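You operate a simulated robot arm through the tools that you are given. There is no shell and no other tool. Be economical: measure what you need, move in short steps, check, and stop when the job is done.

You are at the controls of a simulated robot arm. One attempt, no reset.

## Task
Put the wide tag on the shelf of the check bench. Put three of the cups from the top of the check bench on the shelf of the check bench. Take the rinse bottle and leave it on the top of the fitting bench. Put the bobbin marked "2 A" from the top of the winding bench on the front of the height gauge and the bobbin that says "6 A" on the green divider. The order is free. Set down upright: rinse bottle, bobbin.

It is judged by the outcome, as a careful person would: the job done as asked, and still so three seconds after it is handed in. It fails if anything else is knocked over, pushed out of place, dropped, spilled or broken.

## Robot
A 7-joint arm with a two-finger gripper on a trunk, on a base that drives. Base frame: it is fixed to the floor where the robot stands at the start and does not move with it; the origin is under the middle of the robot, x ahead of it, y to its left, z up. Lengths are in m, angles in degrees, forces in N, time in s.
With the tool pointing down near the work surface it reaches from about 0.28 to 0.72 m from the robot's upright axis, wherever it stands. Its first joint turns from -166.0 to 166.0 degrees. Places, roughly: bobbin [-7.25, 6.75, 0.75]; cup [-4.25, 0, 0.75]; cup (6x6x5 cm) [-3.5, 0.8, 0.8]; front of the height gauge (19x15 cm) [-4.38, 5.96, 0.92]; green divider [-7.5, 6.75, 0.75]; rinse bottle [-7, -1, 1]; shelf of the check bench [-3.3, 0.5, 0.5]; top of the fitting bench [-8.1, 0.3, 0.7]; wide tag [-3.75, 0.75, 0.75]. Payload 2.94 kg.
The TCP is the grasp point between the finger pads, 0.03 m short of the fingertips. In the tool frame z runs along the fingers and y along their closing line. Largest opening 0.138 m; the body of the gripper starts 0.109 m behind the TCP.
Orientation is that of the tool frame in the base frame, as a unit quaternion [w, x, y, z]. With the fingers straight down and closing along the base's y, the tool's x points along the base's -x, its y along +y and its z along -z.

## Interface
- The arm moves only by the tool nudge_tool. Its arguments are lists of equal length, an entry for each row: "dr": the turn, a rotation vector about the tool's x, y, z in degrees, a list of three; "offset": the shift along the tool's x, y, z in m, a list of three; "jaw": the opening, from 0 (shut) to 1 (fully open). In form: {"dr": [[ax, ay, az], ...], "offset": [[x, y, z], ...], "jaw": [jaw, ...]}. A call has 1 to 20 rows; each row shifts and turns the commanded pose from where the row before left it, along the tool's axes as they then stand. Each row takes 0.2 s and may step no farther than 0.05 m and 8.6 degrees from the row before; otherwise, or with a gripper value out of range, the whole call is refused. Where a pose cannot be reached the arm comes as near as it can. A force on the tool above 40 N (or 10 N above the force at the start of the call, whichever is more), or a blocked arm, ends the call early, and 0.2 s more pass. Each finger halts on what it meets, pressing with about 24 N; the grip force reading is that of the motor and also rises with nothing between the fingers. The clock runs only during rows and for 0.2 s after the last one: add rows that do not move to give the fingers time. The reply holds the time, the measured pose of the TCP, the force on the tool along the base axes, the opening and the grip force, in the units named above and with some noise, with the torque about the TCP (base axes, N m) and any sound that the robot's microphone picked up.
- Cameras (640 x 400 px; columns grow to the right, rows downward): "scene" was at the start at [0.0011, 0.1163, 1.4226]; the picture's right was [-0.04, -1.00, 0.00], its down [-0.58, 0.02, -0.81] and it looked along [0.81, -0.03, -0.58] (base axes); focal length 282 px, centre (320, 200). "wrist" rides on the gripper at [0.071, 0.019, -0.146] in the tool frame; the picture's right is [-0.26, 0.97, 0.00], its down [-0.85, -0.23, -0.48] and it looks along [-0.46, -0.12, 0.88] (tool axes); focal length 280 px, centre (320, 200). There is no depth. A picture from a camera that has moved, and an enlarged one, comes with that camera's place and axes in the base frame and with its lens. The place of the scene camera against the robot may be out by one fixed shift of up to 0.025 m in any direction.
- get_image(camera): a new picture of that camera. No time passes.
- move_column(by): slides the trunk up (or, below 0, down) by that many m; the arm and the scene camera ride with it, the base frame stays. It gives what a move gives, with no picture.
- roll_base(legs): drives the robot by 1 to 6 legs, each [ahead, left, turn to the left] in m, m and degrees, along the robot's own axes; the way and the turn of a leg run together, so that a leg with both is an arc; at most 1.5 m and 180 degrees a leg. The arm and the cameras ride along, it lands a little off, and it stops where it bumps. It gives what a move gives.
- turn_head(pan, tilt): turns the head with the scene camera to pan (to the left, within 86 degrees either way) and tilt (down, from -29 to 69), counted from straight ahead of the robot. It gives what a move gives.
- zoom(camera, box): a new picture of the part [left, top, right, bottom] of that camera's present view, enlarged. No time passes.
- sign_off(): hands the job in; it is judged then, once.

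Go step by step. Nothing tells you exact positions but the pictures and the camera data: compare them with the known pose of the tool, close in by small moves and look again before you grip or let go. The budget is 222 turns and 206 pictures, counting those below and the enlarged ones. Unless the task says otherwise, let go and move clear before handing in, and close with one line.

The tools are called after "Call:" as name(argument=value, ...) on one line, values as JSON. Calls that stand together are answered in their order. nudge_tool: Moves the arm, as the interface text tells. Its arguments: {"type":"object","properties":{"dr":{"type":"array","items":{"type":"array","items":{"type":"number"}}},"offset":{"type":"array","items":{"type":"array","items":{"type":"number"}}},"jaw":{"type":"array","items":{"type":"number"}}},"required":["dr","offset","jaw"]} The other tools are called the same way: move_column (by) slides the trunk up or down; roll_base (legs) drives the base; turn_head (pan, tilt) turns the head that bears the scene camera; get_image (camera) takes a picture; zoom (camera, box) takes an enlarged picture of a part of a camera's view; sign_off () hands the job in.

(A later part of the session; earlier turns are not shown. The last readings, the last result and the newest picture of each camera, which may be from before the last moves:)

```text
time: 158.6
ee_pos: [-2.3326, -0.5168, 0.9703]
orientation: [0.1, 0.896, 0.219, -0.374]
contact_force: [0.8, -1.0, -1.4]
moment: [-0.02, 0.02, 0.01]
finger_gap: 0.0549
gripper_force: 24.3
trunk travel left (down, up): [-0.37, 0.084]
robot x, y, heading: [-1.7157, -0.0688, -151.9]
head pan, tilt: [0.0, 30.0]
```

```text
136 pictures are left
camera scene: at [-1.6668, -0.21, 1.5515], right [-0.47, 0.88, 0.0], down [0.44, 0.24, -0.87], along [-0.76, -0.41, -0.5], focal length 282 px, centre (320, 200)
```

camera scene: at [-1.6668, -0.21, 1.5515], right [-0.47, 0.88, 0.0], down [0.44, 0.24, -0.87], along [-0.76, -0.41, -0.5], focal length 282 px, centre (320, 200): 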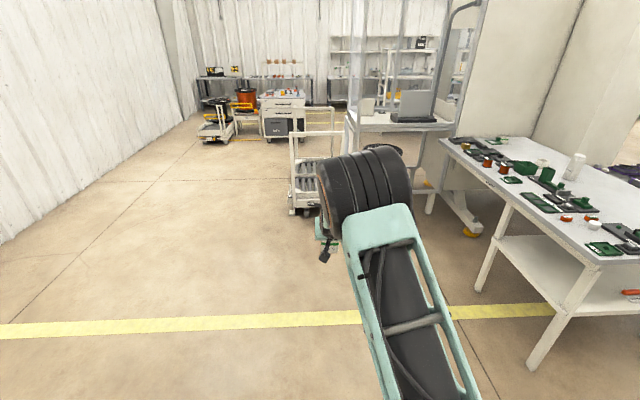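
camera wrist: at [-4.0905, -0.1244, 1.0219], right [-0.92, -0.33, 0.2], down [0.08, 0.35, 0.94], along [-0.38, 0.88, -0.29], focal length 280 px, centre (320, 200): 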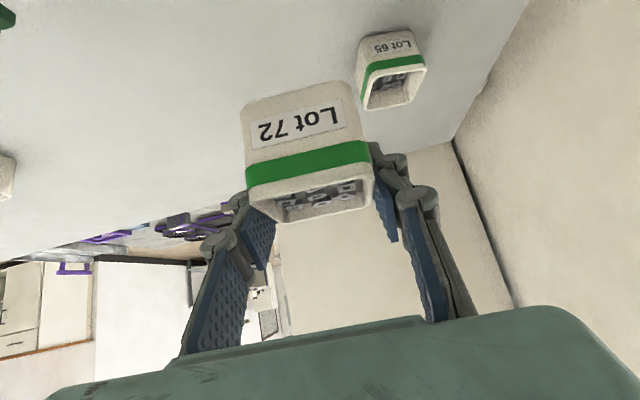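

Call:
roll_base(legs=[[0, 0, 2.5], [-0.18, -0.65, 0], [0, -0.7, 0]])

Call:
move_column(by=-0.36)

Call:
get_image(camera="wrist")

Call:
get_image(camera="scene")

```text
time: 171.4
ee_pos: [-2.8458, 0.6874, 0.971]
orientation: [0.113, 0.888, 0.25, -0.369]
contact_force: [-1.1, 0.6, -1.0]
moment: [-0.03, 0.03, -0.01]
finger_gap: 0.055
gripper_force: 23.6
trunk travel left (down, up): [-0.37, 0.084]
robot x, y, heading: [-2.263, 1.175, -147.7]
head pan, tilt: [0.0, 30.0]
```

```text
time: 174.9
ee_pos: [-2.8459, 0.6868, 0.6107]
orientation: [0.113, 0.887, 0.251, -0.37]
contact_force: [0.6, 0.2, -0.8]
moment: [-0.04, 0.0, 0.02]
finger_gap: 0.0552
gripper_force: 24.3
trunk travel left (down, up): [-0.01, 0.444]
robot x, y, heading: [-2.262, 1.1754, -147.9]
head pan, tilt: [0.0, 30.0]
```

```text
135 pictures are left
camera wrist: at [-2.7058, 0.7522, 0.6617], right [0.35, -0.91, 0.2], down [-0.35, 0.07, 0.94], along [-0.87, -0.4, -0.29], focal length 280 px, centre (320, 200)
```

wrist: 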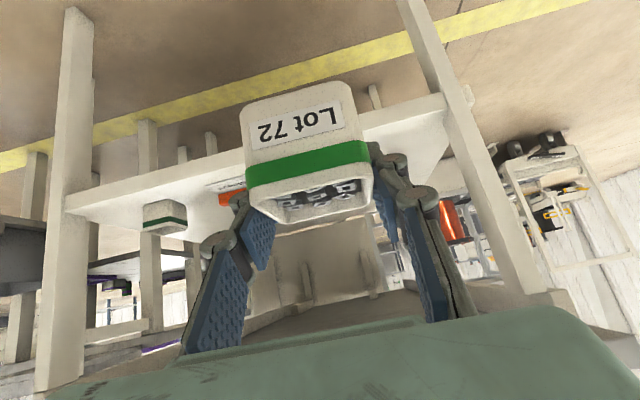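

```text
134 pictures are left
camera scene: at [-2.2048, 1.0422, 1.1916], right [-0.53, 0.85, 0.0], down [0.42, 0.27, -0.87], along [-0.73, -0.46, -0.5], focal length 282 px, centre (320, 200)
```

scene: 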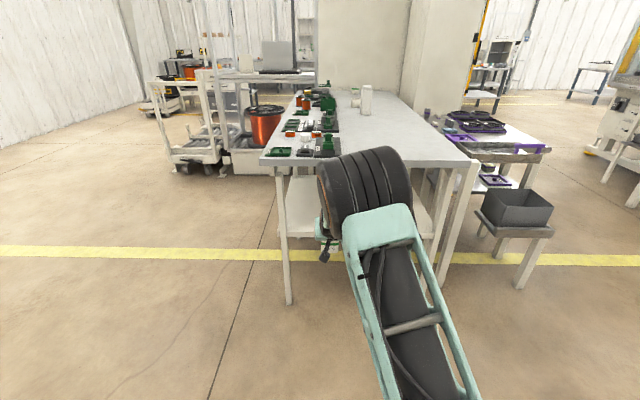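

Call:
nudge_tool(dr=[[0, 0, 0], [0, 0, 0], [0, 0, 0], [0, 0, 0], [0, 0, 0], [0, 0, 0]], offset=[[0.0255, -0.0175, 0.0255], [0.0255, -0.0175, 0.0255], [-0.0307, 0, 0.0307], [-0.0307, 0, 0.0307], [-0.0307, 0, 0.0307], [0, 0, 0]], jaw=[0.3, 0.3, 0.3, 0.3, 0.3, 0.3])

Call:
get_image(camera="scene")

Call:
get_image(camera="wrist")

```text
time: 176.3
ee_pos: [-2.9768, 0.6469, 0.5392]
orientation: [0.114, 0.887, 0.251, -0.37]
contact_force: [-0.1, -0.1, -1.0]
moment: [0.01, 0.0, 0.02]
finger_gap: 0.055
gripper_force: 24.4
trunk travel left (down, up): [-0.01, 0.444]
robot x, y, heading: [-2.2615, 1.1792, -147.9]
head pan, tilt: [0.0, 30.0]
```

```text
133 pictures are left
camera scene: at [-2.2048, 1.0422, 1.1915], right [-0.53, 0.85, 0.0], down [0.42, 0.27, -0.87], along [-0.73, -0.46, -0.5], focal length 282 px, centre (320, 200)
```

scene: 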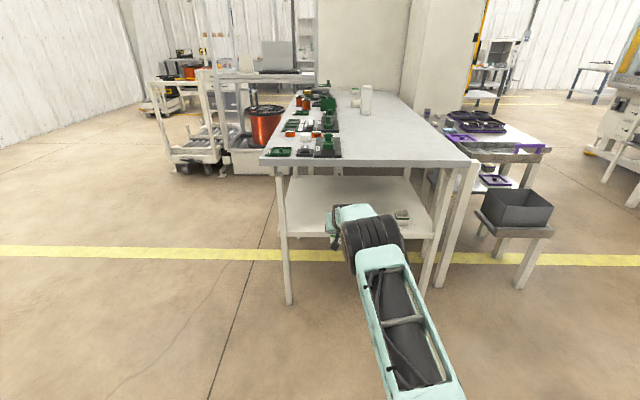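

```text
132 pictures are left
camera wrist: at [-2.8372, 0.7114, 0.5902], right [0.35, -0.91, 0.2], down [-0.35, 0.07, 0.93], along [-0.87, -0.4, -0.29], focal length 280 px, centre (320, 200)
```

wrist: 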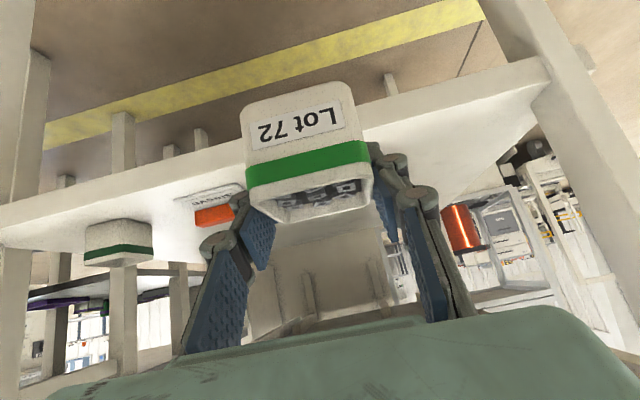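

Call:
roll_base(legs=[[0.175, 0, -1.4]])

Call:
get_image(camera="wrist")

Call:
get_image(camera="scene")

```text
time: 177.8
ee_pos: [-3.1354, 0.5725, 0.5402]
orientation: [0.11, 0.89, 0.242, -0.371]
contact_force: [0.5, -1.5, -0.9]
moment: [-0.03, 0.03, 0.0]
finger_gap: 0.055
gripper_force: 23.8
trunk travel left (down, up): [-0.01, 0.444]
robot x, y, heading: [-2.4104, 1.0864, -149.0]
head pan, tilt: [0.0, 30.0]
```

```text
131 pictures are left
camera wrist: at [-2.9944, 0.6339, 0.5907], right [0.33, -0.92, 0.2], down [-0.35, 0.08, 0.94], along [-0.88, -0.38, -0.29], focal length 280 px, centre (320, 200)
```

wrist: 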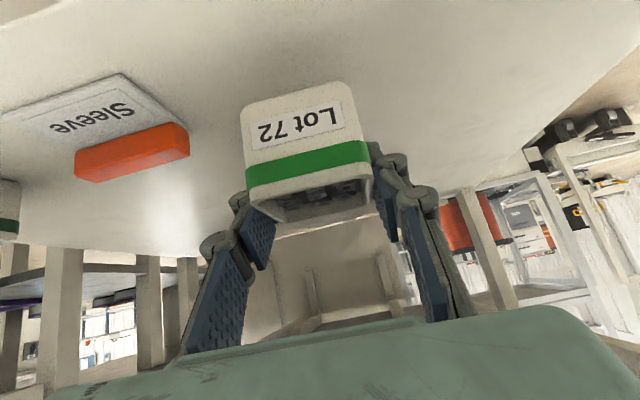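

```text
130 pictures are left
camera scene: at [-2.3545, 0.9505, 1.1915], right [-0.51, 0.86, 0.0], down [0.43, 0.26, -0.87], along [-0.74, -0.45, -0.5], focal length 282 px, centre (320, 200)
```

scene: 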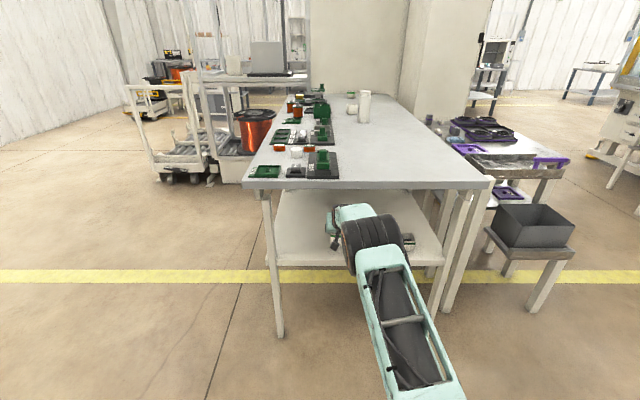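

Call:
nudge_tool(dr=[[0, 0, 0], [0, 0, 0], [0, 0, 0], [0, 0, 0]], offset=[[0.0085, 0.0075, 0.0085], [0.0085, 0.0075, 0.0085], [0.0085, 0, 0.0085], [0, 0, 0]], jaw=[0.3, 0.3, 0.3, 0.3])

Call:
nudge_tool(dr=[[0, 0, 0], [0, 0, 0]], offset=[[0.0028, 0, 0.0028], [0, 0, 0]], jaw=[0.3, 0.3])

Call:
nudge_tool(dr=[[0, 0, 0], [0, 0, 0]], offset=[[0.0022, 0, 0.0022], [0, 0, 0]], jaw=[0.3, 0.3])

```text
time: 178.8
ee_pos: [-3.1295, 0.559, 0.5045]
orientation: [0.109, 0.89, 0.241, -0.371]
contact_force: [0.0, 0.2, -1.2]
moment: [0.0, 0.01, -0.03]
finger_gap: 0.0548
gripper_force: 23.9
trunk travel left (down, up): [-0.01, 0.444]
robot x, y, heading: [-2.4056, 1.0856, -149.2]
head pan, tilt: [0.0, 30.0]
```

```text
time: 179.4
ee_pos: [-3.1282, 0.5592, 0.4988]
orientation: [0.11, 0.89, 0.241, -0.371]
contact_force: [0.6, 0.6, -1.1]
moment: [0.02, 0.01, 0.01]
finger_gap: 0.0546
gripper_force: 24.1
trunk travel left (down, up): [-0.01, 0.444]
robot x, y, heading: [-2.4069, 1.0884, -149.1]
head pan, tilt: [0.0, 30.0]
```

```text
time: 180.0
ee_pos: [-3.1281, 0.5583, 0.498]
orientation: [0.11, 0.89, 0.241, -0.371]
contact_force: [0.6, -0.6, 2.3]
moment: [0.16, -0.11, -0.04]
finger_gap: 0.0549
gripper_force: 24.5
trunk travel left (down, up): [-0.01, 0.444]
robot x, y, heading: [-2.4113, 1.0864, -149.2]
head pan, tilt: [0.0, 30.0]
```

Contact; releasing.

Call:
nudge_tool(dr=[[0, 0, 0], [0, 0, 0], [0, 0, 0], [0, 0, 0]], offset=[[0, 0, 0], [0, 0, 0], [0, 0, 0], [0, 0, 0]], jaw=[0.45, 0.55, 0.65, 0.65])

Call:
get_image(camera="wrist")

```text
time: 181.0
ee_pos: [-3.1274, 0.5595, 0.4963]
orientation: [0.11, 0.89, 0.242, -0.371]
contact_force: [-0.3, 0.3, 0.1]
moment: [0.02, 0.02, 0.01]
finger_gap: 0.0895
gripper_force: 0.0
trunk travel left (down, up): [-0.01, 0.444]
robot x, y, heading: [-2.4112, 1.0843, -149.2]
head pan, tilt: [0.0, 30.0]
```

```text
129 pictures are left
camera wrist: at [-2.9864, 0.6199, 0.548], right [0.33, -0.92, 0.2], down [-0.35, 0.08, 0.94], along [-0.88, -0.38, -0.29], focal length 280 px, centre (320, 200)
```

wrist: 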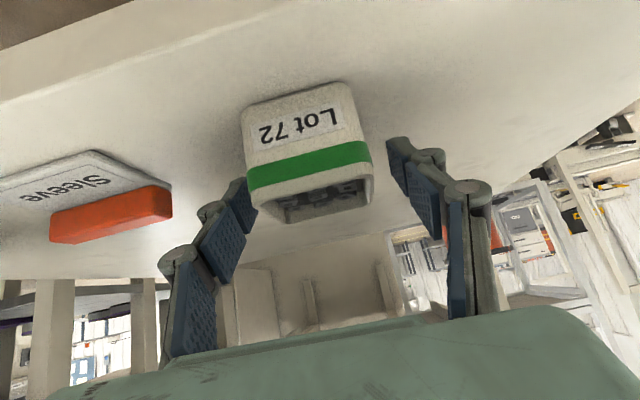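

Call:
nudge_tool(dr=[[0, 0, 0], [0, 0, 0], [0, 0, 0], [0, 0, 0], [0, 0, 0], [0, 0, 0], [0, 0, 0], [0, 0, 0], [0, 0, 0], [0, 0, 0], [0, 0, 0], [0, 0, 0]], offset=[[0, -0.006, 0], [0.0, 0, -0.02], [0.028, 0, -0.0285], [0.028, 0, -0.0285], [0.028, 0, -0.0285], [0.028, 0, -0.0285], [0.028, 0, -0.0285], [0.028, 0, -0.0285], [-0.028, 0, -0.0275], [-0.028, 0, -0.0275], [-0.028, 0, -0.0275], [-0.028, 0, -0.0275]], jaw=[0.65, 0.65, 0.65, 0.65, 0.65, 0.75, 0.75, 0.75, 0.75, 0.75, 0.75, 0.75])

Call:
get_image(camera="wrist")

```text
time: 183.6
ee_pos: [-2.9134, 0.697, 0.667]
orientation: [0.11, 0.89, 0.241, -0.37]
contact_force: [-0.8, -0.3, -0.5]
moment: [0.0, 0.0, 0.0]
finger_gap: 0.1034
gripper_force: 0.1
trunk travel left (down, up): [-0.01, 0.444]
robot x, y, heading: [-2.4076, 1.0884, -149.2]
head pan, tilt: [0.0, 30.0]
```

```text
128 pictures are left
camera wrist: at [-2.7722, 0.7578, 0.7181], right [0.33, -0.92, 0.2], down [-0.35, 0.08, 0.93], along [-0.88, -0.38, -0.29], focal length 280 px, centre (320, 200)
```

wrist: 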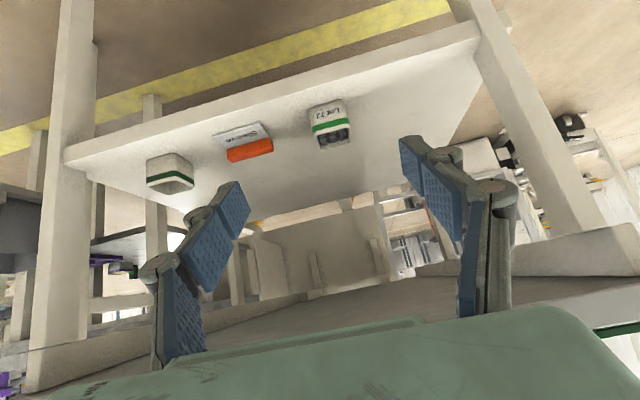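

Both are fine. Same trip for the third cup ("Lot 65").

Call:
move_column(by=0.36)

Call:
roll_base(legs=[[0, 1.35, 0], [0, 0, -91], [0, 1.0, 0], [0, 1.0, 0]])

Call:
get_image(camera="scene")

```text
time: 187.1
ee_pos: [-2.914, 0.6963, 1.0272]
orientation: [0.11, 0.89, 0.242, -0.371]
contact_force: [0.2, 0.2, 0.3]
moment: [0.02, -0.02, -0.03]
finger_gap: 0.1035
gripper_force: 0.1
trunk travel left (down, up): [-0.37, 0.084]
robot x, y, heading: [-2.4093, 1.0846, -149.2]
head pan, tilt: [0.0, 30.0]
```

```text
time: 219.3
ee_pos: [-3.8072, -0.5194, 1.0269]
orientation: [-0.188, 0.795, -0.468, -0.337]
contact_force: [0.5, 0.0, 0.2]
moment: [0.04, -0.01, 0.0]
finger_gap: 0.1035
gripper_force: 0.0
trunk travel left (down, up): [-0.37, 0.084]
robot x, y, heading: [-3.4331, -1.0352, 119.6]
head pan, tilt: [0.0, 30.0]
stopped in leg 4: the robot was blocked; the commanded pose is now the measured one
```

```text
127 pictures are left
camera scene: at [-3.5571, -1.1057, 1.5515], right [0.87, 0.49, 0.0], down [0.25, -0.43, -0.87], along [-0.43, 0.75, -0.5], focal length 282 px, centre (320, 200)
```

scene: 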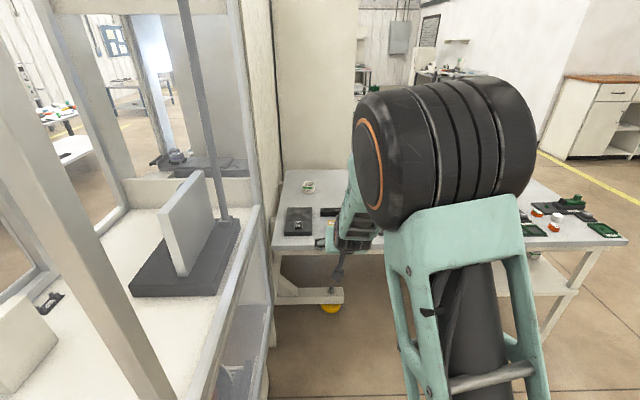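

The base bumped something on the left. I look there.

Call:
turn_head(pan=60, tilt=60)

Call:
get_image(camera="scene")

```text
time: 220.6
ee_pos: [-3.8069, -0.519, 1.0266]
orientation: [-0.189, 0.795, -0.467, -0.338]
contact_force: [0.1, -0.1, -0.1]
moment: [-0.04, 0.03, 0.01]
finger_gap: 0.1038
gripper_force: 0.1
trunk travel left (down, up): [-0.37, 0.084]
robot x, y, heading: [-3.4272, -1.0304, 119.5]
head pan, tilt: [60.0, 60.0]
```

```text
126 pictures are left
camera scene: at [-3.5791, -1.1838, 1.5095], right [0.01, 1.0, 0.0], down [0.87, -0.01, -0.5], along [-0.5, 0.0, -0.87], focal length 282 px, centre (320, 200)
```

scene: 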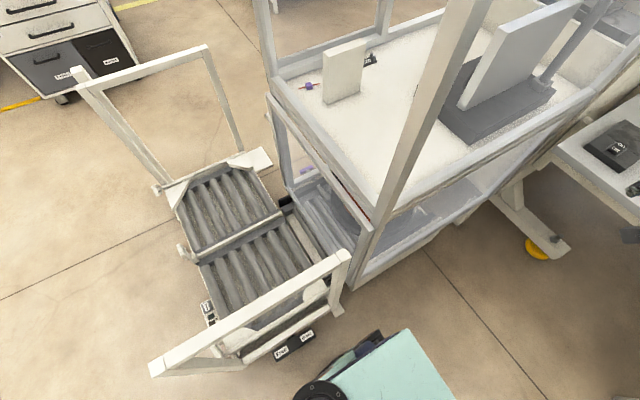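

Nothing looks displaced; my base just touched the frame or cart corner. I step right a bit and go forward.

Call:
roll_base(legs=[[0, -0.05, 0], [0.55, 0, 1.0]])

Call:
turn_head(pan=0, tilt=35)

Call:
get_image(camera="wrist")

Call:
get_image(camera="scene")

```text
time: 224.5
ee_pos: [-4.0479, -0.0181, 1.027]
orientation: [-0.185, 0.798, -0.463, -0.338]
contact_force: [0.6, 1.1, 0.4]
moment: [-0.05, 0.0, -0.03]
finger_gap: 0.1038
gripper_force: 0.1
trunk travel left (down, up): [-0.37, 0.084]
robot x, y, heading: [-3.6611, -0.521, 120.1]
head pan, tilt: [60.0, 60.0]
```

```text
time: 225.8
ee_pos: [-4.0475, -0.0185, 1.0265]
orientation: [-0.186, 0.798, -0.462, -0.339]
contact_force: [0.2, 0.3, 0.4]
moment: [0.01, -0.02, 0.04]
finger_gap: 0.1034
gripper_force: 0.0
trunk travel left (down, up): [-0.37, 0.084]
robot x, y, heading: [-3.6615, -0.5304, 120.6]
head pan, tilt: [0.0, 35.0]
```

```text
125 pictures are left
camera wrist: at [-3.9857, -0.1621, 1.078], right [-0.92, -0.33, 0.2], down [0.08, 0.34, 0.94], along [-0.37, 0.88, -0.29], focal length 280 px, centre (320, 200)
```

wrist: 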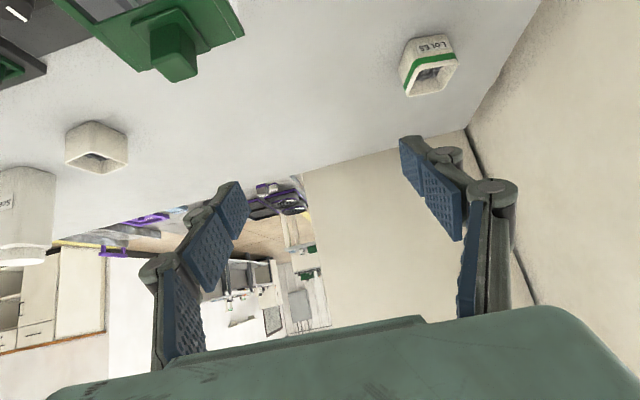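

```text
124 pictures are left
camera scene: at [-3.7883, -0.604, 1.5437], right [0.86, 0.51, 0.0], down [0.29, -0.49, -0.82], along [-0.41, 0.71, -0.57], focal length 282 px, centre (320, 200)
```

scene: 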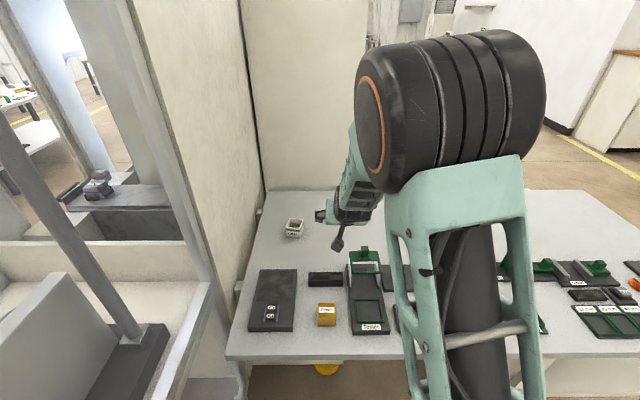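

Call:
nudge_tool(dr=[[0, 0, 0], [0, 0, 0], [0, 0, 0], [0, 0, 0], [0, 0, 0], [0, 0, 0]], offset=[[-0.0012, 0.0319, 0.0344], [-0.0012, 0.0319, 0.0344], [-0.0012, 0.0319, 0.0344], [-0.0012, 0.0319, 0.0344], [-0.0012, 0.0319, 0.0344], [0, 0, 0]], jaw=[0.75, 0.75, 0.75, 0.75, 0.75, 0.75])

Call:
get_image(camera="wrist")

```text
time: 227.2
ee_pos: [-4.2527, 0.0109, 0.9127]
orientation: [-0.187, 0.798, -0.463, -0.338]
contact_force: [-0.4, 0.2, -1.2]
moment: [0.01, -0.04, -0.03]
finger_gap: 0.1037
gripper_force: 0.1
trunk travel left (down, up): [-0.37, 0.084]
robot x, y, heading: [-3.6611, -0.5311, 120.4]
head pan, tilt: [0.0, 35.0]
```

```text
123 pictures are left
camera wrist: at [-4.1914, -0.1341, 0.9642], right [-0.92, -0.33, 0.2], down [0.08, 0.34, 0.93], along [-0.37, 0.88, -0.29], focal length 280 px, centre (320, 200)
```

wrist: 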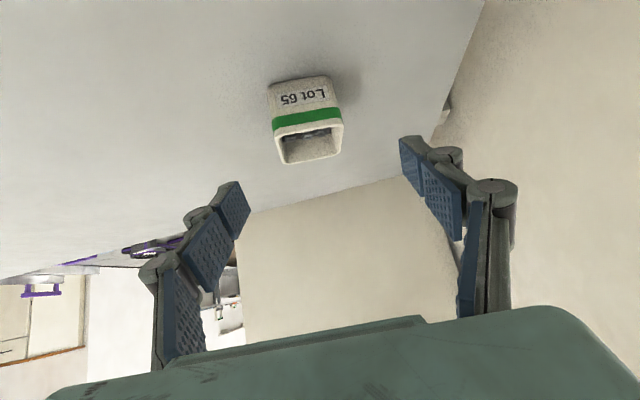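

Call:
nudge_tool(dr=[[0, 0, 0], [0, 0, 0], [0, 0, 0], [0, 0, 0]], offset=[[-0.002, -0.0037, 0.0373], [-0.002, -0.0037, 0.0373], [-0.002, -0.0036, 0.0373], [0, 0, 0]], jaw=[0.75, 0.75, 0.75, 0.75])

Call:
get_image(camera="wrist")

```text
time: 228.2
ee_pos: [-4.2842, 0.0869, 0.8389]
orientation: [-0.187, 0.798, -0.463, -0.338]
contact_force: [0.1, 0.4, 0.0]
moment: [0.02, 0.02, 0.04]
finger_gap: 0.1036
gripper_force: 0.0
trunk travel left (down, up): [-0.37, 0.084]
robot x, y, heading: [-3.6646, -0.5259, 120.5]
head pan, tilt: [0.0, 35.0]
```

```text
122 pictures are left
camera wrist: at [-4.2234, -0.0576, 0.8889], right [-0.92, -0.33, 0.2], down [0.08, 0.34, 0.93], along [-0.37, 0.88, -0.29], focal length 280 px, centre (320, 200)
```

wrist: 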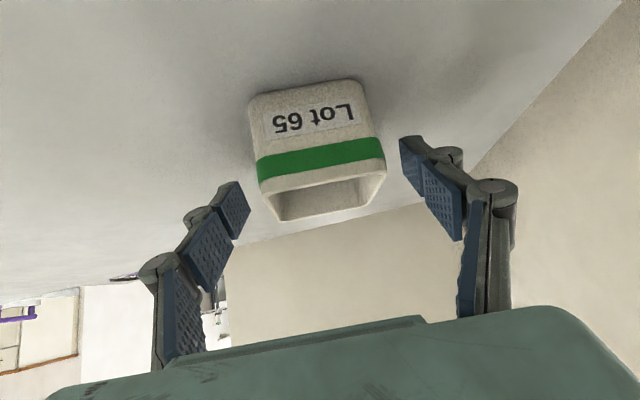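

Call:
nudge_tool(dr=[[0, 0, 0], [0, 0, 0], [0, 0, 0], [0, 0, 0], [0, 0, 0], [0, 0, 0], [0, 0, 0], [0, 0, 0], [0, 0, 0]], offset=[[0, 0, 0], [0, 0, 0], [0, 0, 0], [0, 0, 0], [-0.0141, 0, -0.0141], [-0.0265, 0, -0.0265], [-0.0265, 0, -0.0265], [-0.0265, 0, -0.0265], [0, 0, 0]], jaw=[0.5, 0.3, 0.3, 0.3, 0.3, 0.3, 0.3, 0.3, 0.3])

Call:
get_image(camera="wrist")

```text
time: 230.2
ee_pos: [-4.2813, 0.087, 0.9732]
orientation: [-0.186, 0.798, -0.462, -0.338]
contact_force: [-0.7, 0.0, -0.7]
moment: [0.01, 0.0, 0.0]
finger_gap: 0.0544
gripper_force: 23.8
trunk travel left (down, up): [-0.37, 0.084]
robot x, y, heading: [-3.6634, -0.5257, 120.7]
head pan, tilt: [0.0, 35.0]
```

```text
121 pictures are left
camera wrist: at [-4.2194, -0.0564, 1.0237], right [-0.92, -0.33, 0.2], down [0.08, 0.35, 0.93], along [-0.37, 0.88, -0.29], focal length 280 px, centre (320, 200)
```

wrist: 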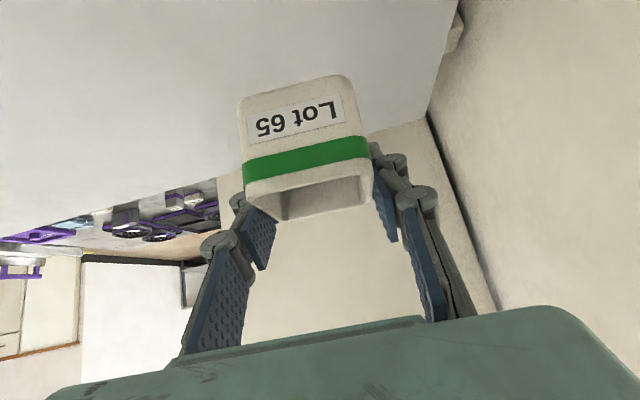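

Third cup held. Back off and around to the bench end again.

Call:
roll_base(legs=[[-0.65, -0.1, 0], [0, -1.0, 0], [0, -1.05, 0], [0, 0, 91], [0, -0.7, 0]])

Call:
get_image(camera="scene")

```text
time: 261.5
ee_pos: [-2.4657, -0.0681, 0.9734]
orientation: [0.118, 0.884, 0.261, -0.368]
contact_force: [-0.3, 0.2, -0.4]
moment: [-0.02, 0.02, -0.02]
finger_gap: 0.0542
gripper_force: 24.2
trunk travel left (down, up): [-0.37, 0.084]
robot x, y, heading: [-1.8868, 0.5845, -146.2]
head pan, tilt: [0.0, 35.0]
```

```text
120 pictures are left
camera scene: at [-1.8243, 0.4515, 1.5437], right [-0.55, 0.83, 0.0], down [0.48, 0.32, -0.82], along [-0.68, -0.45, -0.57], focal length 282 px, centre (320, 200)
```

scene: 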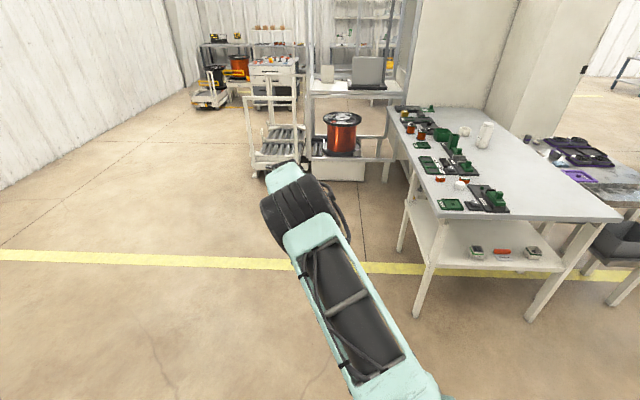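

Call:
roll_base(legs=[[0, 0, -3.1], [-0.06, -0.69, 0]])

Call:
move_column(by=-0.36)

Call:
get_image(camera="wrist")

```text
time: 268.4
ee_pos: [-2.7983, 0.5898, 0.9715]
orientation: [0.107, 0.892, 0.236, -0.37]
contact_force: [0.1, -0.6, -1.4]
moment: [0.0, 0.01, 0.0]
finger_gap: 0.0546
gripper_force: 24.0
trunk travel left (down, up): [-0.37, 0.084]
robot x, y, heading: [-2.1857, 1.2071, -149.8]
head pan, tilt: [0.0, 35.0]
```

```text
time: 271.9
ee_pos: [-2.7976, 0.59, 0.6122]
orientation: [0.107, 0.892, 0.236, -0.371]
contact_force: [0.4, 0.1, -0.6]
moment: [-0.02, -0.02, -0.01]
finger_gap: 0.0545
gripper_force: 23.7
trunk travel left (down, up): [-0.01, 0.444]
robot x, y, heading: [-2.1833, 1.2081, -150.0]
head pan, tilt: [0.0, 35.0]
```

```text
119 pictures are left
camera wrist: at [-2.6556, 0.6491, 0.6636], right [0.32, -0.93, 0.2], down [-0.34, 0.08, 0.93], along [-0.88, -0.37, -0.29], focal length 280 px, centre (320, 200)
```

wrist: 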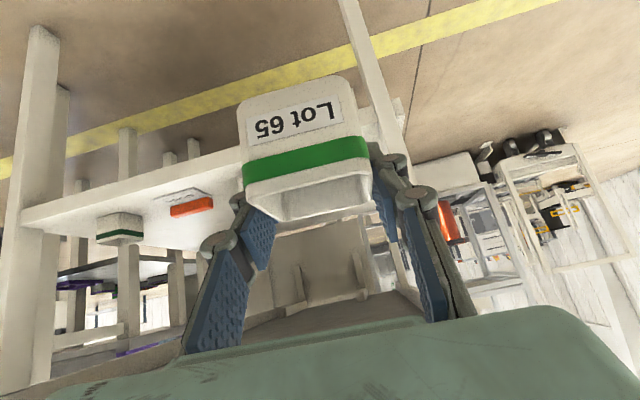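

Call:
nudge_tool(dr=[[0, 0, 0], [0, 0, 0], [0, 0, 0]], offset=[[0.0255, -0.003, 0.0255], [0.0255, -0.003, 0.0255], [0, 0, 0]], jaw=[0.3, 0.3, 0.3])

Call:
roll_base(legs=[[0.15, 0, 0]])

Call:
get_image(camera="wrist")

Call:
get_image(camera="scene")

```text
time: 272.6
ee_pos: [-2.7997, 0.5932, 0.5411]
orientation: [0.107, 0.892, 0.235, -0.371]
contact_force: [0.6, 0.4, -0.1]
moment: [0.01, 0.02, 0.01]
finger_gap: 0.0545
gripper_force: 23.7
trunk travel left (down, up): [-0.01, 0.444]
robot x, y, heading: [-2.1792, 1.2063, -150.2]
head pan, tilt: [0.0, 35.0]
```

```text
time: 274.0
ee_pos: [-2.9302, 0.5182, 0.5414]
orientation: [0.106, 0.892, 0.235, -0.372]
contact_force: [-0.7, 0.7, -1.1]
moment: [0.0, 0.03, -0.04]
finger_gap: 0.0545
gripper_force: 24.3
trunk travel left (down, up): [-0.01, 0.444]
robot x, y, heading: [-2.307, 1.1283, -149.8]
head pan, tilt: [0.0, 35.0]
```

```text
118 pictures are left
camera wrist: at [-2.7875, 0.5778, 0.5913], right [0.32, -0.93, 0.2], down [-0.34, 0.08, 0.93], along [-0.88, -0.37, -0.29], focal length 280 px, centre (320, 200)
```

wrist: 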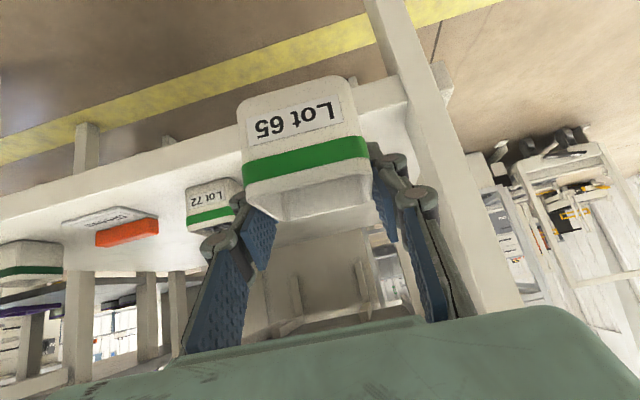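

```text
117 pictures are left
camera scene: at [-2.2563, 0.9955, 1.1837], right [-0.5, 0.87, 0.0], down [0.5, 0.29, -0.82], along [-0.71, -0.41, -0.57], focal length 282 px, centre (320, 200)
```

scene: 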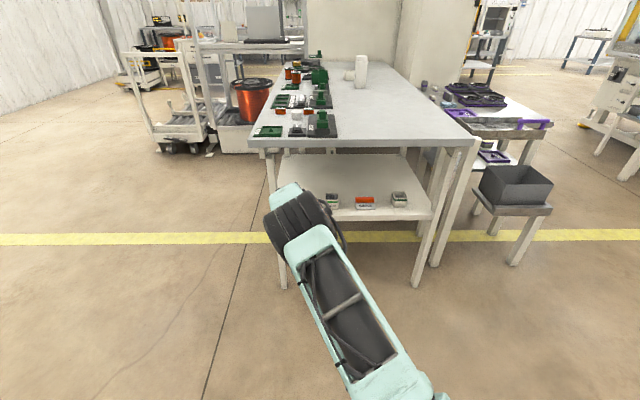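

Call:
nudge_tool(dr=[[0, 0, 0], [0, 0, 0]], offset=[[0, -0.016, 0], [0, 0, 0]], jaw=[0.3, 0.3])

Call:
roll_base(legs=[[0.145, 0, 0]])

Call:
get_image(camera="wrist")

```text
time: 274.6
ee_pos: [-2.9382, 0.5347, 0.5404]
orientation: [0.107, 0.892, 0.236, -0.371]
contact_force: [1.0, -0.1, -1.0]
moment: [0.01, 0.0, 0.01]
finger_gap: 0.0547
gripper_force: 24.4
trunk travel left (down, up): [-0.01, 0.444]
robot x, y, heading: [-2.3106, 1.1306, -149.6]
head pan, tilt: [0.0, 35.0]
```

```text
time: 276.0
ee_pos: [-3.0602, 0.4618, 0.5408]
orientation: [0.107, 0.892, 0.235, -0.371]
contact_force: [0.5, -0.1, -1.0]
moment: [-0.04, 0.0, 0.0]
finger_gap: 0.0543
gripper_force: 24.6
trunk travel left (down, up): [-0.01, 0.444]
robot x, y, heading: [-2.4366, 1.0571, -149.9]
head pan, tilt: [0.0, 35.0]
```

```text
116 pictures are left
camera wrist: at [-2.9187, 0.5203, 0.5912], right [0.32, -0.93, 0.2], down [-0.34, 0.08, 0.93], along [-0.88, -0.37, -0.29], focal length 280 px, centre (320, 200)
```

wrist: 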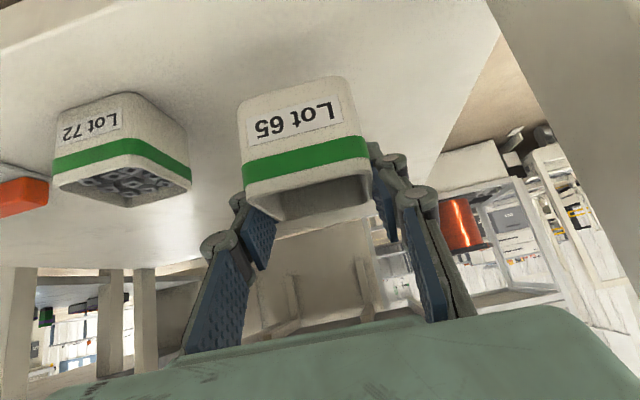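

Call:
nudge_tool(dr=[[0, 0, 0], [0, 0, 0], [0, 0, 0], [0, 0, 0]], offset=[[0.0085, 0, 0.0085], [0.0085, 0, 0.0085], [0.0085, 0, 0.0085], [0, 0, 0]], jaw=[0.3, 0.3, 0.3, 0.3])

Call:
nudge_tool(dr=[[0, 0, 0], [0, 0, 0]], offset=[[0.0028, 0, 0.0028], [0, 0, 0]], jaw=[0.3, 0.3])

Call:
nudge_tool(dr=[[0, 0, 0], [0, 0, 0]], offset=[[0.0018, 0, 0.0018], [0, 0, 0]], jaw=[0.3, 0.3])

```text
time: 277.0
ee_pos: [-3.0599, 0.4605, 0.5032]
orientation: [0.107, 0.892, 0.235, -0.372]
contact_force: [0.2, 0.1, -0.2]
moment: [-0.01, 0.0, 0.04]
finger_gap: 0.0546
gripper_force: 24.6
trunk travel left (down, up): [-0.01, 0.444]
robot x, y, heading: [-2.4319, 1.0614, -149.5]
head pan, tilt: [0.0, 35.0]
```

```text
time: 277.6
ee_pos: [-3.0592, 0.4605, 0.5]
orientation: [0.107, 0.891, 0.236, -0.372]
contact_force: [0.2, -0.4, -0.5]
moment: [-0.04, 0.02, -0.03]
finger_gap: 0.0542
gripper_force: 24.0
trunk travel left (down, up): [-0.01, 0.444]
robot x, y, heading: [-2.4354, 1.0582, -149.8]
head pan, tilt: [0.0, 35.0]
```

```text
time: 278.2
ee_pos: [-3.0598, 0.46, 0.4988]
orientation: [0.107, 0.891, 0.236, -0.372]
contact_force: [-0.1, 0.9, 1.3]
moment: [0.12, -0.05, -0.02]
finger_gap: 0.0544
gripper_force: 24.3
trunk travel left (down, up): [-0.01, 0.444]
robot x, y, heading: [-2.4361, 1.0604, -150.2]
head pan, tilt: [0.0, 35.0]
```

Call:
nudge_tool(dr=[[0, 0, 0], [0, 0, 0], [0, 0, 0], [0, 0, 0]], offset=[[0.0007, 0, 0.0007], [0, 0, 0], [0, 0, 0], [0, 0, 0]], jaw=[0.35, 0.5, 0.58, 0.58])

Call:
get_image(camera="wrist")

```text
time: 279.2
ee_pos: [-3.0612, 0.46, 0.497]
orientation: [0.107, 0.891, 0.235, -0.372]
contact_force: [-0.1, 0.0, 0.7]
moment: [-0.01, 0.03, -0.01]
finger_gap: 0.0801
gripper_force: 0.1
trunk travel left (down, up): [-0.01, 0.444]
robot x, y, heading: [-2.4367, 1.0599, -150.0]
head pan, tilt: [0.0, 35.0]
```

```text
115 pictures are left
camera wrist: at [-2.9181, 0.5194, 0.5481], right [0.32, -0.93, 0.2], down [-0.34, 0.08, 0.94], along [-0.88, -0.37, -0.29], focal length 280 px, centre (320, 200)
```

wrist: 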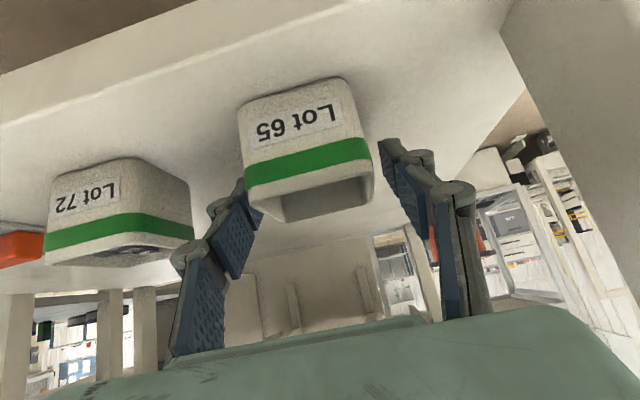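

Call:
nudge_tool(dr=[[0, 0, 0], [0, 0, 0], [0, 0, 0], [0, 0, 0], [0, 0, 0], [0, 0, 0], [0, 0, 0], [0, 0, 0], [0, 0, 0], [0, 0, 0], [0, 0, 0], [0, 0, 0]], offset=[[0, -0.004, 0], [0.01, 0, -0.02], [0.028, 0, -0.0285], [0.028, 0, -0.0285], [0.028, 0, -0.0285], [0.028, 0, -0.0285], [0.028, 0, -0.0285], [0.028, 0, -0.0285], [-0.028, 0, -0.0275], [-0.028, 0, -0.0275], [-0.028, 0, -0.0275], [-0.028, 0, -0.0275]], jaw=[0.58, 0.58, 0.58, 0.58, 0.58, 0.65, 0.75, 0.75, 0.75, 0.75, 0.75, 0.75])

Call:
get_image(camera="wrist")

```text
time: 281.8
ee_pos: [-2.8377, 0.5964, 0.6601]
orientation: [0.107, 0.892, 0.235, -0.371]
contact_force: [-0.3, 0.6, 0.1]
moment: [-0.01, -0.02, 0.0]
finger_gap: 0.1033
gripper_force: 0.1
trunk travel left (down, up): [-0.01, 0.444]
robot x, y, heading: [-2.4341, 1.0583, -149.8]
head pan, tilt: [0.0, 35.0]
```

```text
114 pictures are left
camera wrist: at [-2.6961, 0.6555, 0.7106], right [0.32, -0.93, 0.2], down [-0.35, 0.08, 0.93], along [-0.88, -0.37, -0.29], focal length 280 px, centre (320, 200)
```

wrist: 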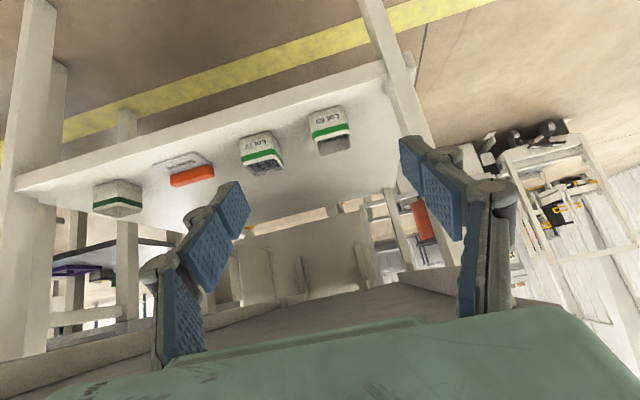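

The three cups and tag stand on the shelf. Next the rinse bottle around (-7, -1, 1); I back off and drive along the aisle to look.

Call:
move_column(by=0.4)

Call:
roll_base(legs=[[-0.3, 0, 0], [0, 0, 60], [1.5, 0, 0], [1.4, 0, 0], [0, 0, -80]])

Call:
turn_head(pan=0, tilt=20)

Call:
get_image(camera="scene")

```text
time: 285.6
ee_pos: [-2.8381, 0.5954, 1.0607]
orientation: [0.106, 0.892, 0.235, -0.372]
contact_force: [-0.2, 0.4, 0.1]
moment: [-0.01, -0.02, 0.04]
finger_gap: 0.1034
gripper_force: 0.0
trunk travel left (down, up): [-0.41, 0.044]
robot x, y, heading: [-2.4356, 1.059, -149.6]
head pan, tilt: [0.0, 35.0]
```

```text
time: 307.5
ee_pos: [-2.6287, -2.0445, 1.0594]
orientation: [0.051, 0.917, 0.099, -0.384]
contact_force: [-0.7, -0.2, -0.3]
moment: [-0.01, 0.0, 0.0]
finger_gap: 0.1036
gripper_force: 0.1
trunk travel left (down, up): [-0.41, 0.044]
robot x, y, heading: [-2.1053, -1.7195, -167.0]
head pan, tilt: [0.0, 35.0]
```

```text
time: 308.3
ee_pos: [-2.6278, -2.0451, 1.059]
orientation: [0.051, 0.917, 0.1, -0.383]
contact_force: [-0.4, 0.5, -0.2]
moment: [0.0, 0.01, -0.01]
finger_gap: 0.1033
gripper_force: 0.1
trunk travel left (down, up): [-0.41, 0.044]
robot x, y, heading: [-2.1043, -1.7198, -166.9]
head pan, tilt: [0.0, 20.0]
```

```text
113 pictures are left
camera scene: at [-2.0939, -1.8714, 1.6075], right [-0.22, 0.97, 0.0], down [0.33, 0.08, -0.94], along [-0.92, -0.21, -0.34], focal length 282 px, centre (320, 200)
```

scene: 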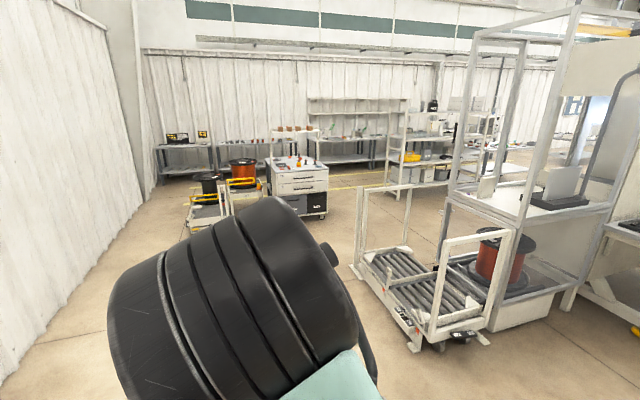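

Call:
zoom(camera="scene", box=[360, 80, 560, 205])

Call:
zoom(camera="scene", box=[250, 80, 420, 186])

```text
3.20 times, centred on (460, 142) of scene
camera zoom: at [-2.0939, -1.8714, 1.6075], right [-0.22, 0.97, 0.0], down [0.33, 0.08, -0.94], along [-0.92, -0.21, -0.34], focal length 901 px, centre (-128, 384)
```

zoom: 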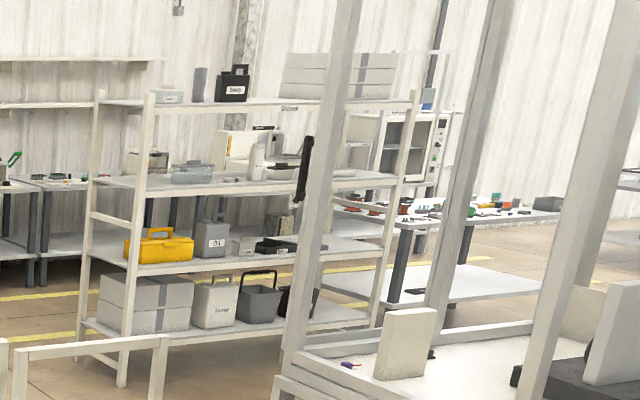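

```text
3.76 times, centred on (335, 133) of scene
camera zoom: at [-2.0939, -1.8714, 1.6075], right [-0.22, 0.97, 0.0], down [0.33, 0.08, -0.94], along [-0.92, -0.21, -0.34], focal length 1060 px, centre (264, 452)
```

zoom: 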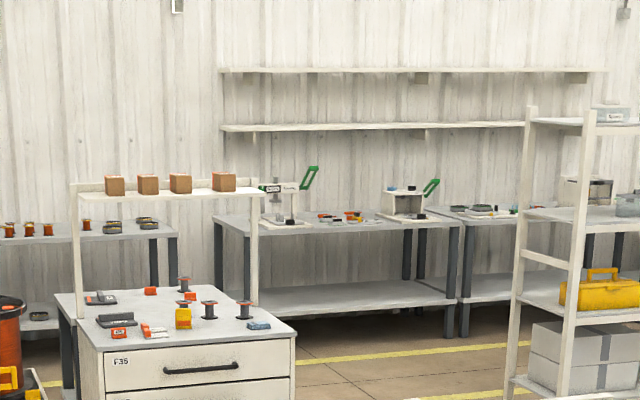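

A white bottle stands on the "Stores" rack's third shelf; the fitting bench is behind to the right. I weave between the cart and the drawer cabinet.

Call:
roll_base(legs=[[0, 0, 11], [1.45, 0, 0], [1.45, 0, 0]])

Call:
turn_head(pan=-40, tilt=25)

Call:
get_image(camera="scene")

Call:
turn_head(pan=20, tilt=25)

Call:
get_image(camera="scene")

```text
time: 323.1
ee_pos: [-5.2469, -3.3145, 1.0602]
orientation: [0.086, 0.904, 0.183, -0.377]
contact_force: [-1.0, 0.5, -0.3]
moment: [0.03, 0.01, -0.01]
finger_gap: 0.1036
gripper_force: 0.0
trunk travel left (down, up): [-0.41, 0.044]
robot x, y, heading: [-4.7918, -2.9021, -156.4]
head pan, tilt: [0.0, 20.0]
```

```text
time: 324.2
ee_pos: [-5.2463, -3.3151, 1.0597]
orientation: [0.084, 0.904, 0.182, -0.377]
contact_force: [0.0, 0.0, 0.2]
moment: [-0.02, 0.0, 0.03]
finger_gap: 0.1036
gripper_force: 0.0
trunk travel left (down, up): [-0.41, 0.044]
robot x, y, heading: [-4.7904, -2.9022, -156.6]
head pan, tilt: [-40.0, 25.0]
```

```text
110 pictures are left
camera scene: at [-4.7583, -2.9832, 1.5995], right [0.29, 0.96, 0.0], down [0.4, -0.12, -0.91], along [-0.87, 0.26, -0.42], focal length 282 px, centre (320, 200)
```

scene: 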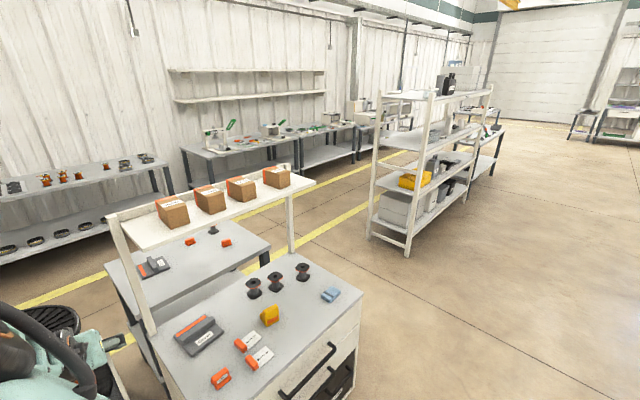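

```text
time: 325.5
ee_pos: [-5.2468, -3.3161, 1.0597]
orientation: [0.085, 0.904, 0.182, -0.378]
contact_force: [-0.3, -0.6, 0.7]
moment: [0.03, 0.0, 0.01]
finger_gap: 0.1035
gripper_force: 0.1
trunk travel left (down, up): [-0.41, 0.044]
robot x, y, heading: [-4.791, -2.9016, -156.5]
head pan, tilt: [20.0, 25.0]
```

```text
109 pictures are left
camera scene: at [-4.7371, -3.0727, 1.5995], right [-0.69, 0.73, 0.0], down [0.31, 0.29, -0.91], along [-0.66, -0.62, -0.42], focal length 282 px, centre (320, 200)
```

scene: 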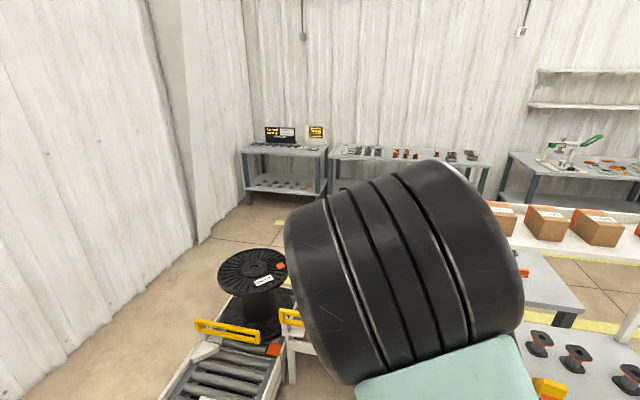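

I'm too near the cabinet to turn; I back up first, turn right, then proceed to the rack.

Call:
roll_base(legs=[[-0.38, 0, 0], [0, 0, -85], [0, 0.3, 0], [1.0, 0, 0]])

Call:
turn_head(pan=45, tilt=20)

Call:
get_image(camera="scene")

```text
time: 339.2
ee_pos: [-5.6552, -1.6027, 1.0596]
orientation: [-0.188, 0.795, -0.468, -0.338]
contact_force: [0.0, 0.3, -0.1]
moment: [-0.02, 0.02, 0.0]
finger_gap: 0.1033
gripper_force: 0.0
trunk travel left (down, up): [-0.41, 0.044]
robot x, y, heading: [-5.1956, -2.0098, 119.4]
head pan, tilt: [20.0, 25.0]
```

```text
time: 340.1
ee_pos: [-5.656, -1.6014, 1.0587]
orientation: [-0.189, 0.795, -0.467, -0.338]
contact_force: [0.2, -0.2, -0.4]
moment: [0.03, 0.01, 0.02]
finger_gap: 0.1035
gripper_force: 0.1
trunk travel left (down, up): [-0.41, 0.044]
robot x, y, heading: [-5.1962, -2.0143, 119.6]
head pan, tilt: [45.0, 20.0]
```

```text
108 pictures are left
camera scene: at [-5.3701, -2.137, 1.6076], right [0.27, 0.96, 0.0], down [0.33, -0.09, -0.94], along [-0.91, 0.25, -0.34], focal length 282 px, centre (320, 200)
```

scene: 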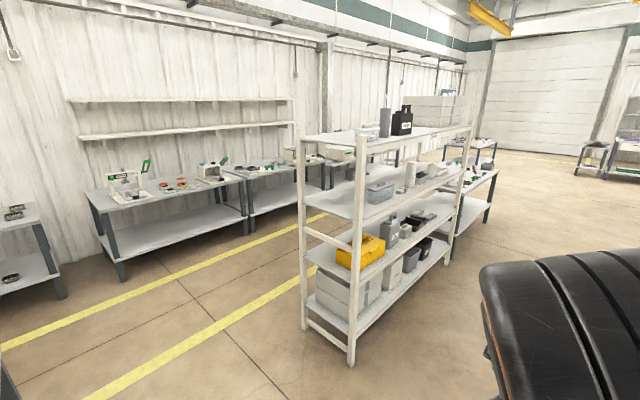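

Call:
zoom(camera="scene", box=[300, 80, 520, 218])

```text
2.90 times, centred on (410, 149) of scene
camera zoom: at [-5.3701, -2.137, 1.6076], right [0.27, 0.96, 0.0], down [0.33, -0.09, -0.94], along [-0.91, 0.25, -0.34], focal length 816 px, centre (59, 348)
```

zoom: 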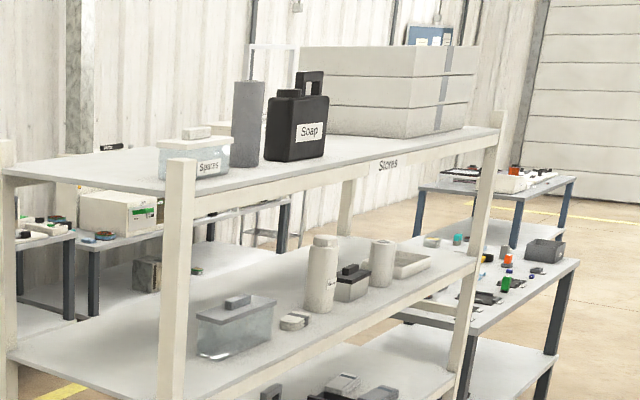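

Two white bottles are on the third shelf around (-7.3, -0.85). I drive in front of the rack and face it.

Call:
roll_base(legs=[[1.05, 0.03, 0], [1.02, 0.03, 0], [0, 0, 91]])

Call:
turn_head(pan=0, tilt=25)

Call:
get_image(camera="scene")

Call:
get_image(camera="wrist")

```text
time: 354.2
ee_pos: [-6.6449, -0.7241, 1.0598]
orientation: [0.11, 0.89, 0.243, -0.371]
contact_force: [-0.1, 0.2, 0.6]
moment: [-0.02, -0.02, -0.01]
finger_gap: 0.1033
gripper_force: 0.0
trunk travel left (down, up): [-0.41, 0.044]
robot x, y, heading: [-6.248, -0.2524, -148.8]
head pan, tilt: [45.0, 20.0]
```

```text
time: 355.3
ee_pos: [-6.6455, -0.7225, 1.0602]
orientation: [0.11, 0.89, 0.243, -0.37]
contact_force: [0.3, -0.3, -0.1]
moment: [-0.02, 0.02, -0.01]
finger_gap: 0.1034
gripper_force: 0.1
trunk travel left (down, up): [-0.41, 0.044]
robot x, y, heading: [-6.2497, -0.2516, -148.5]
head pan, tilt: [0.0, 25.0]
```

```text
106 pictures are left
camera scene: at [-6.1963, -0.39, 1.5995], right [-0.52, 0.86, 0.0], down [0.36, 0.22, -0.91], along [-0.78, -0.47, -0.42], focal length 282 px, centre (320, 200)
```

scene: 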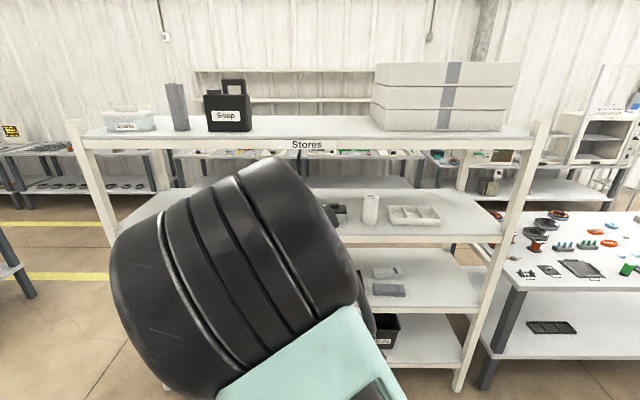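

```text
105 pictures are left
camera wrist: at [-6.5041, -0.6619, 1.1105], right [0.34, -0.92, 0.2], down [-0.35, 0.08, 0.93], along [-0.88, -0.39, -0.29], focal length 280 px, centre (320, 200)
```

wrist: 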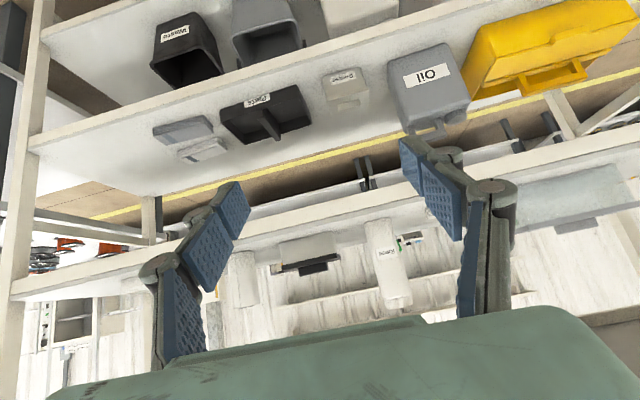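

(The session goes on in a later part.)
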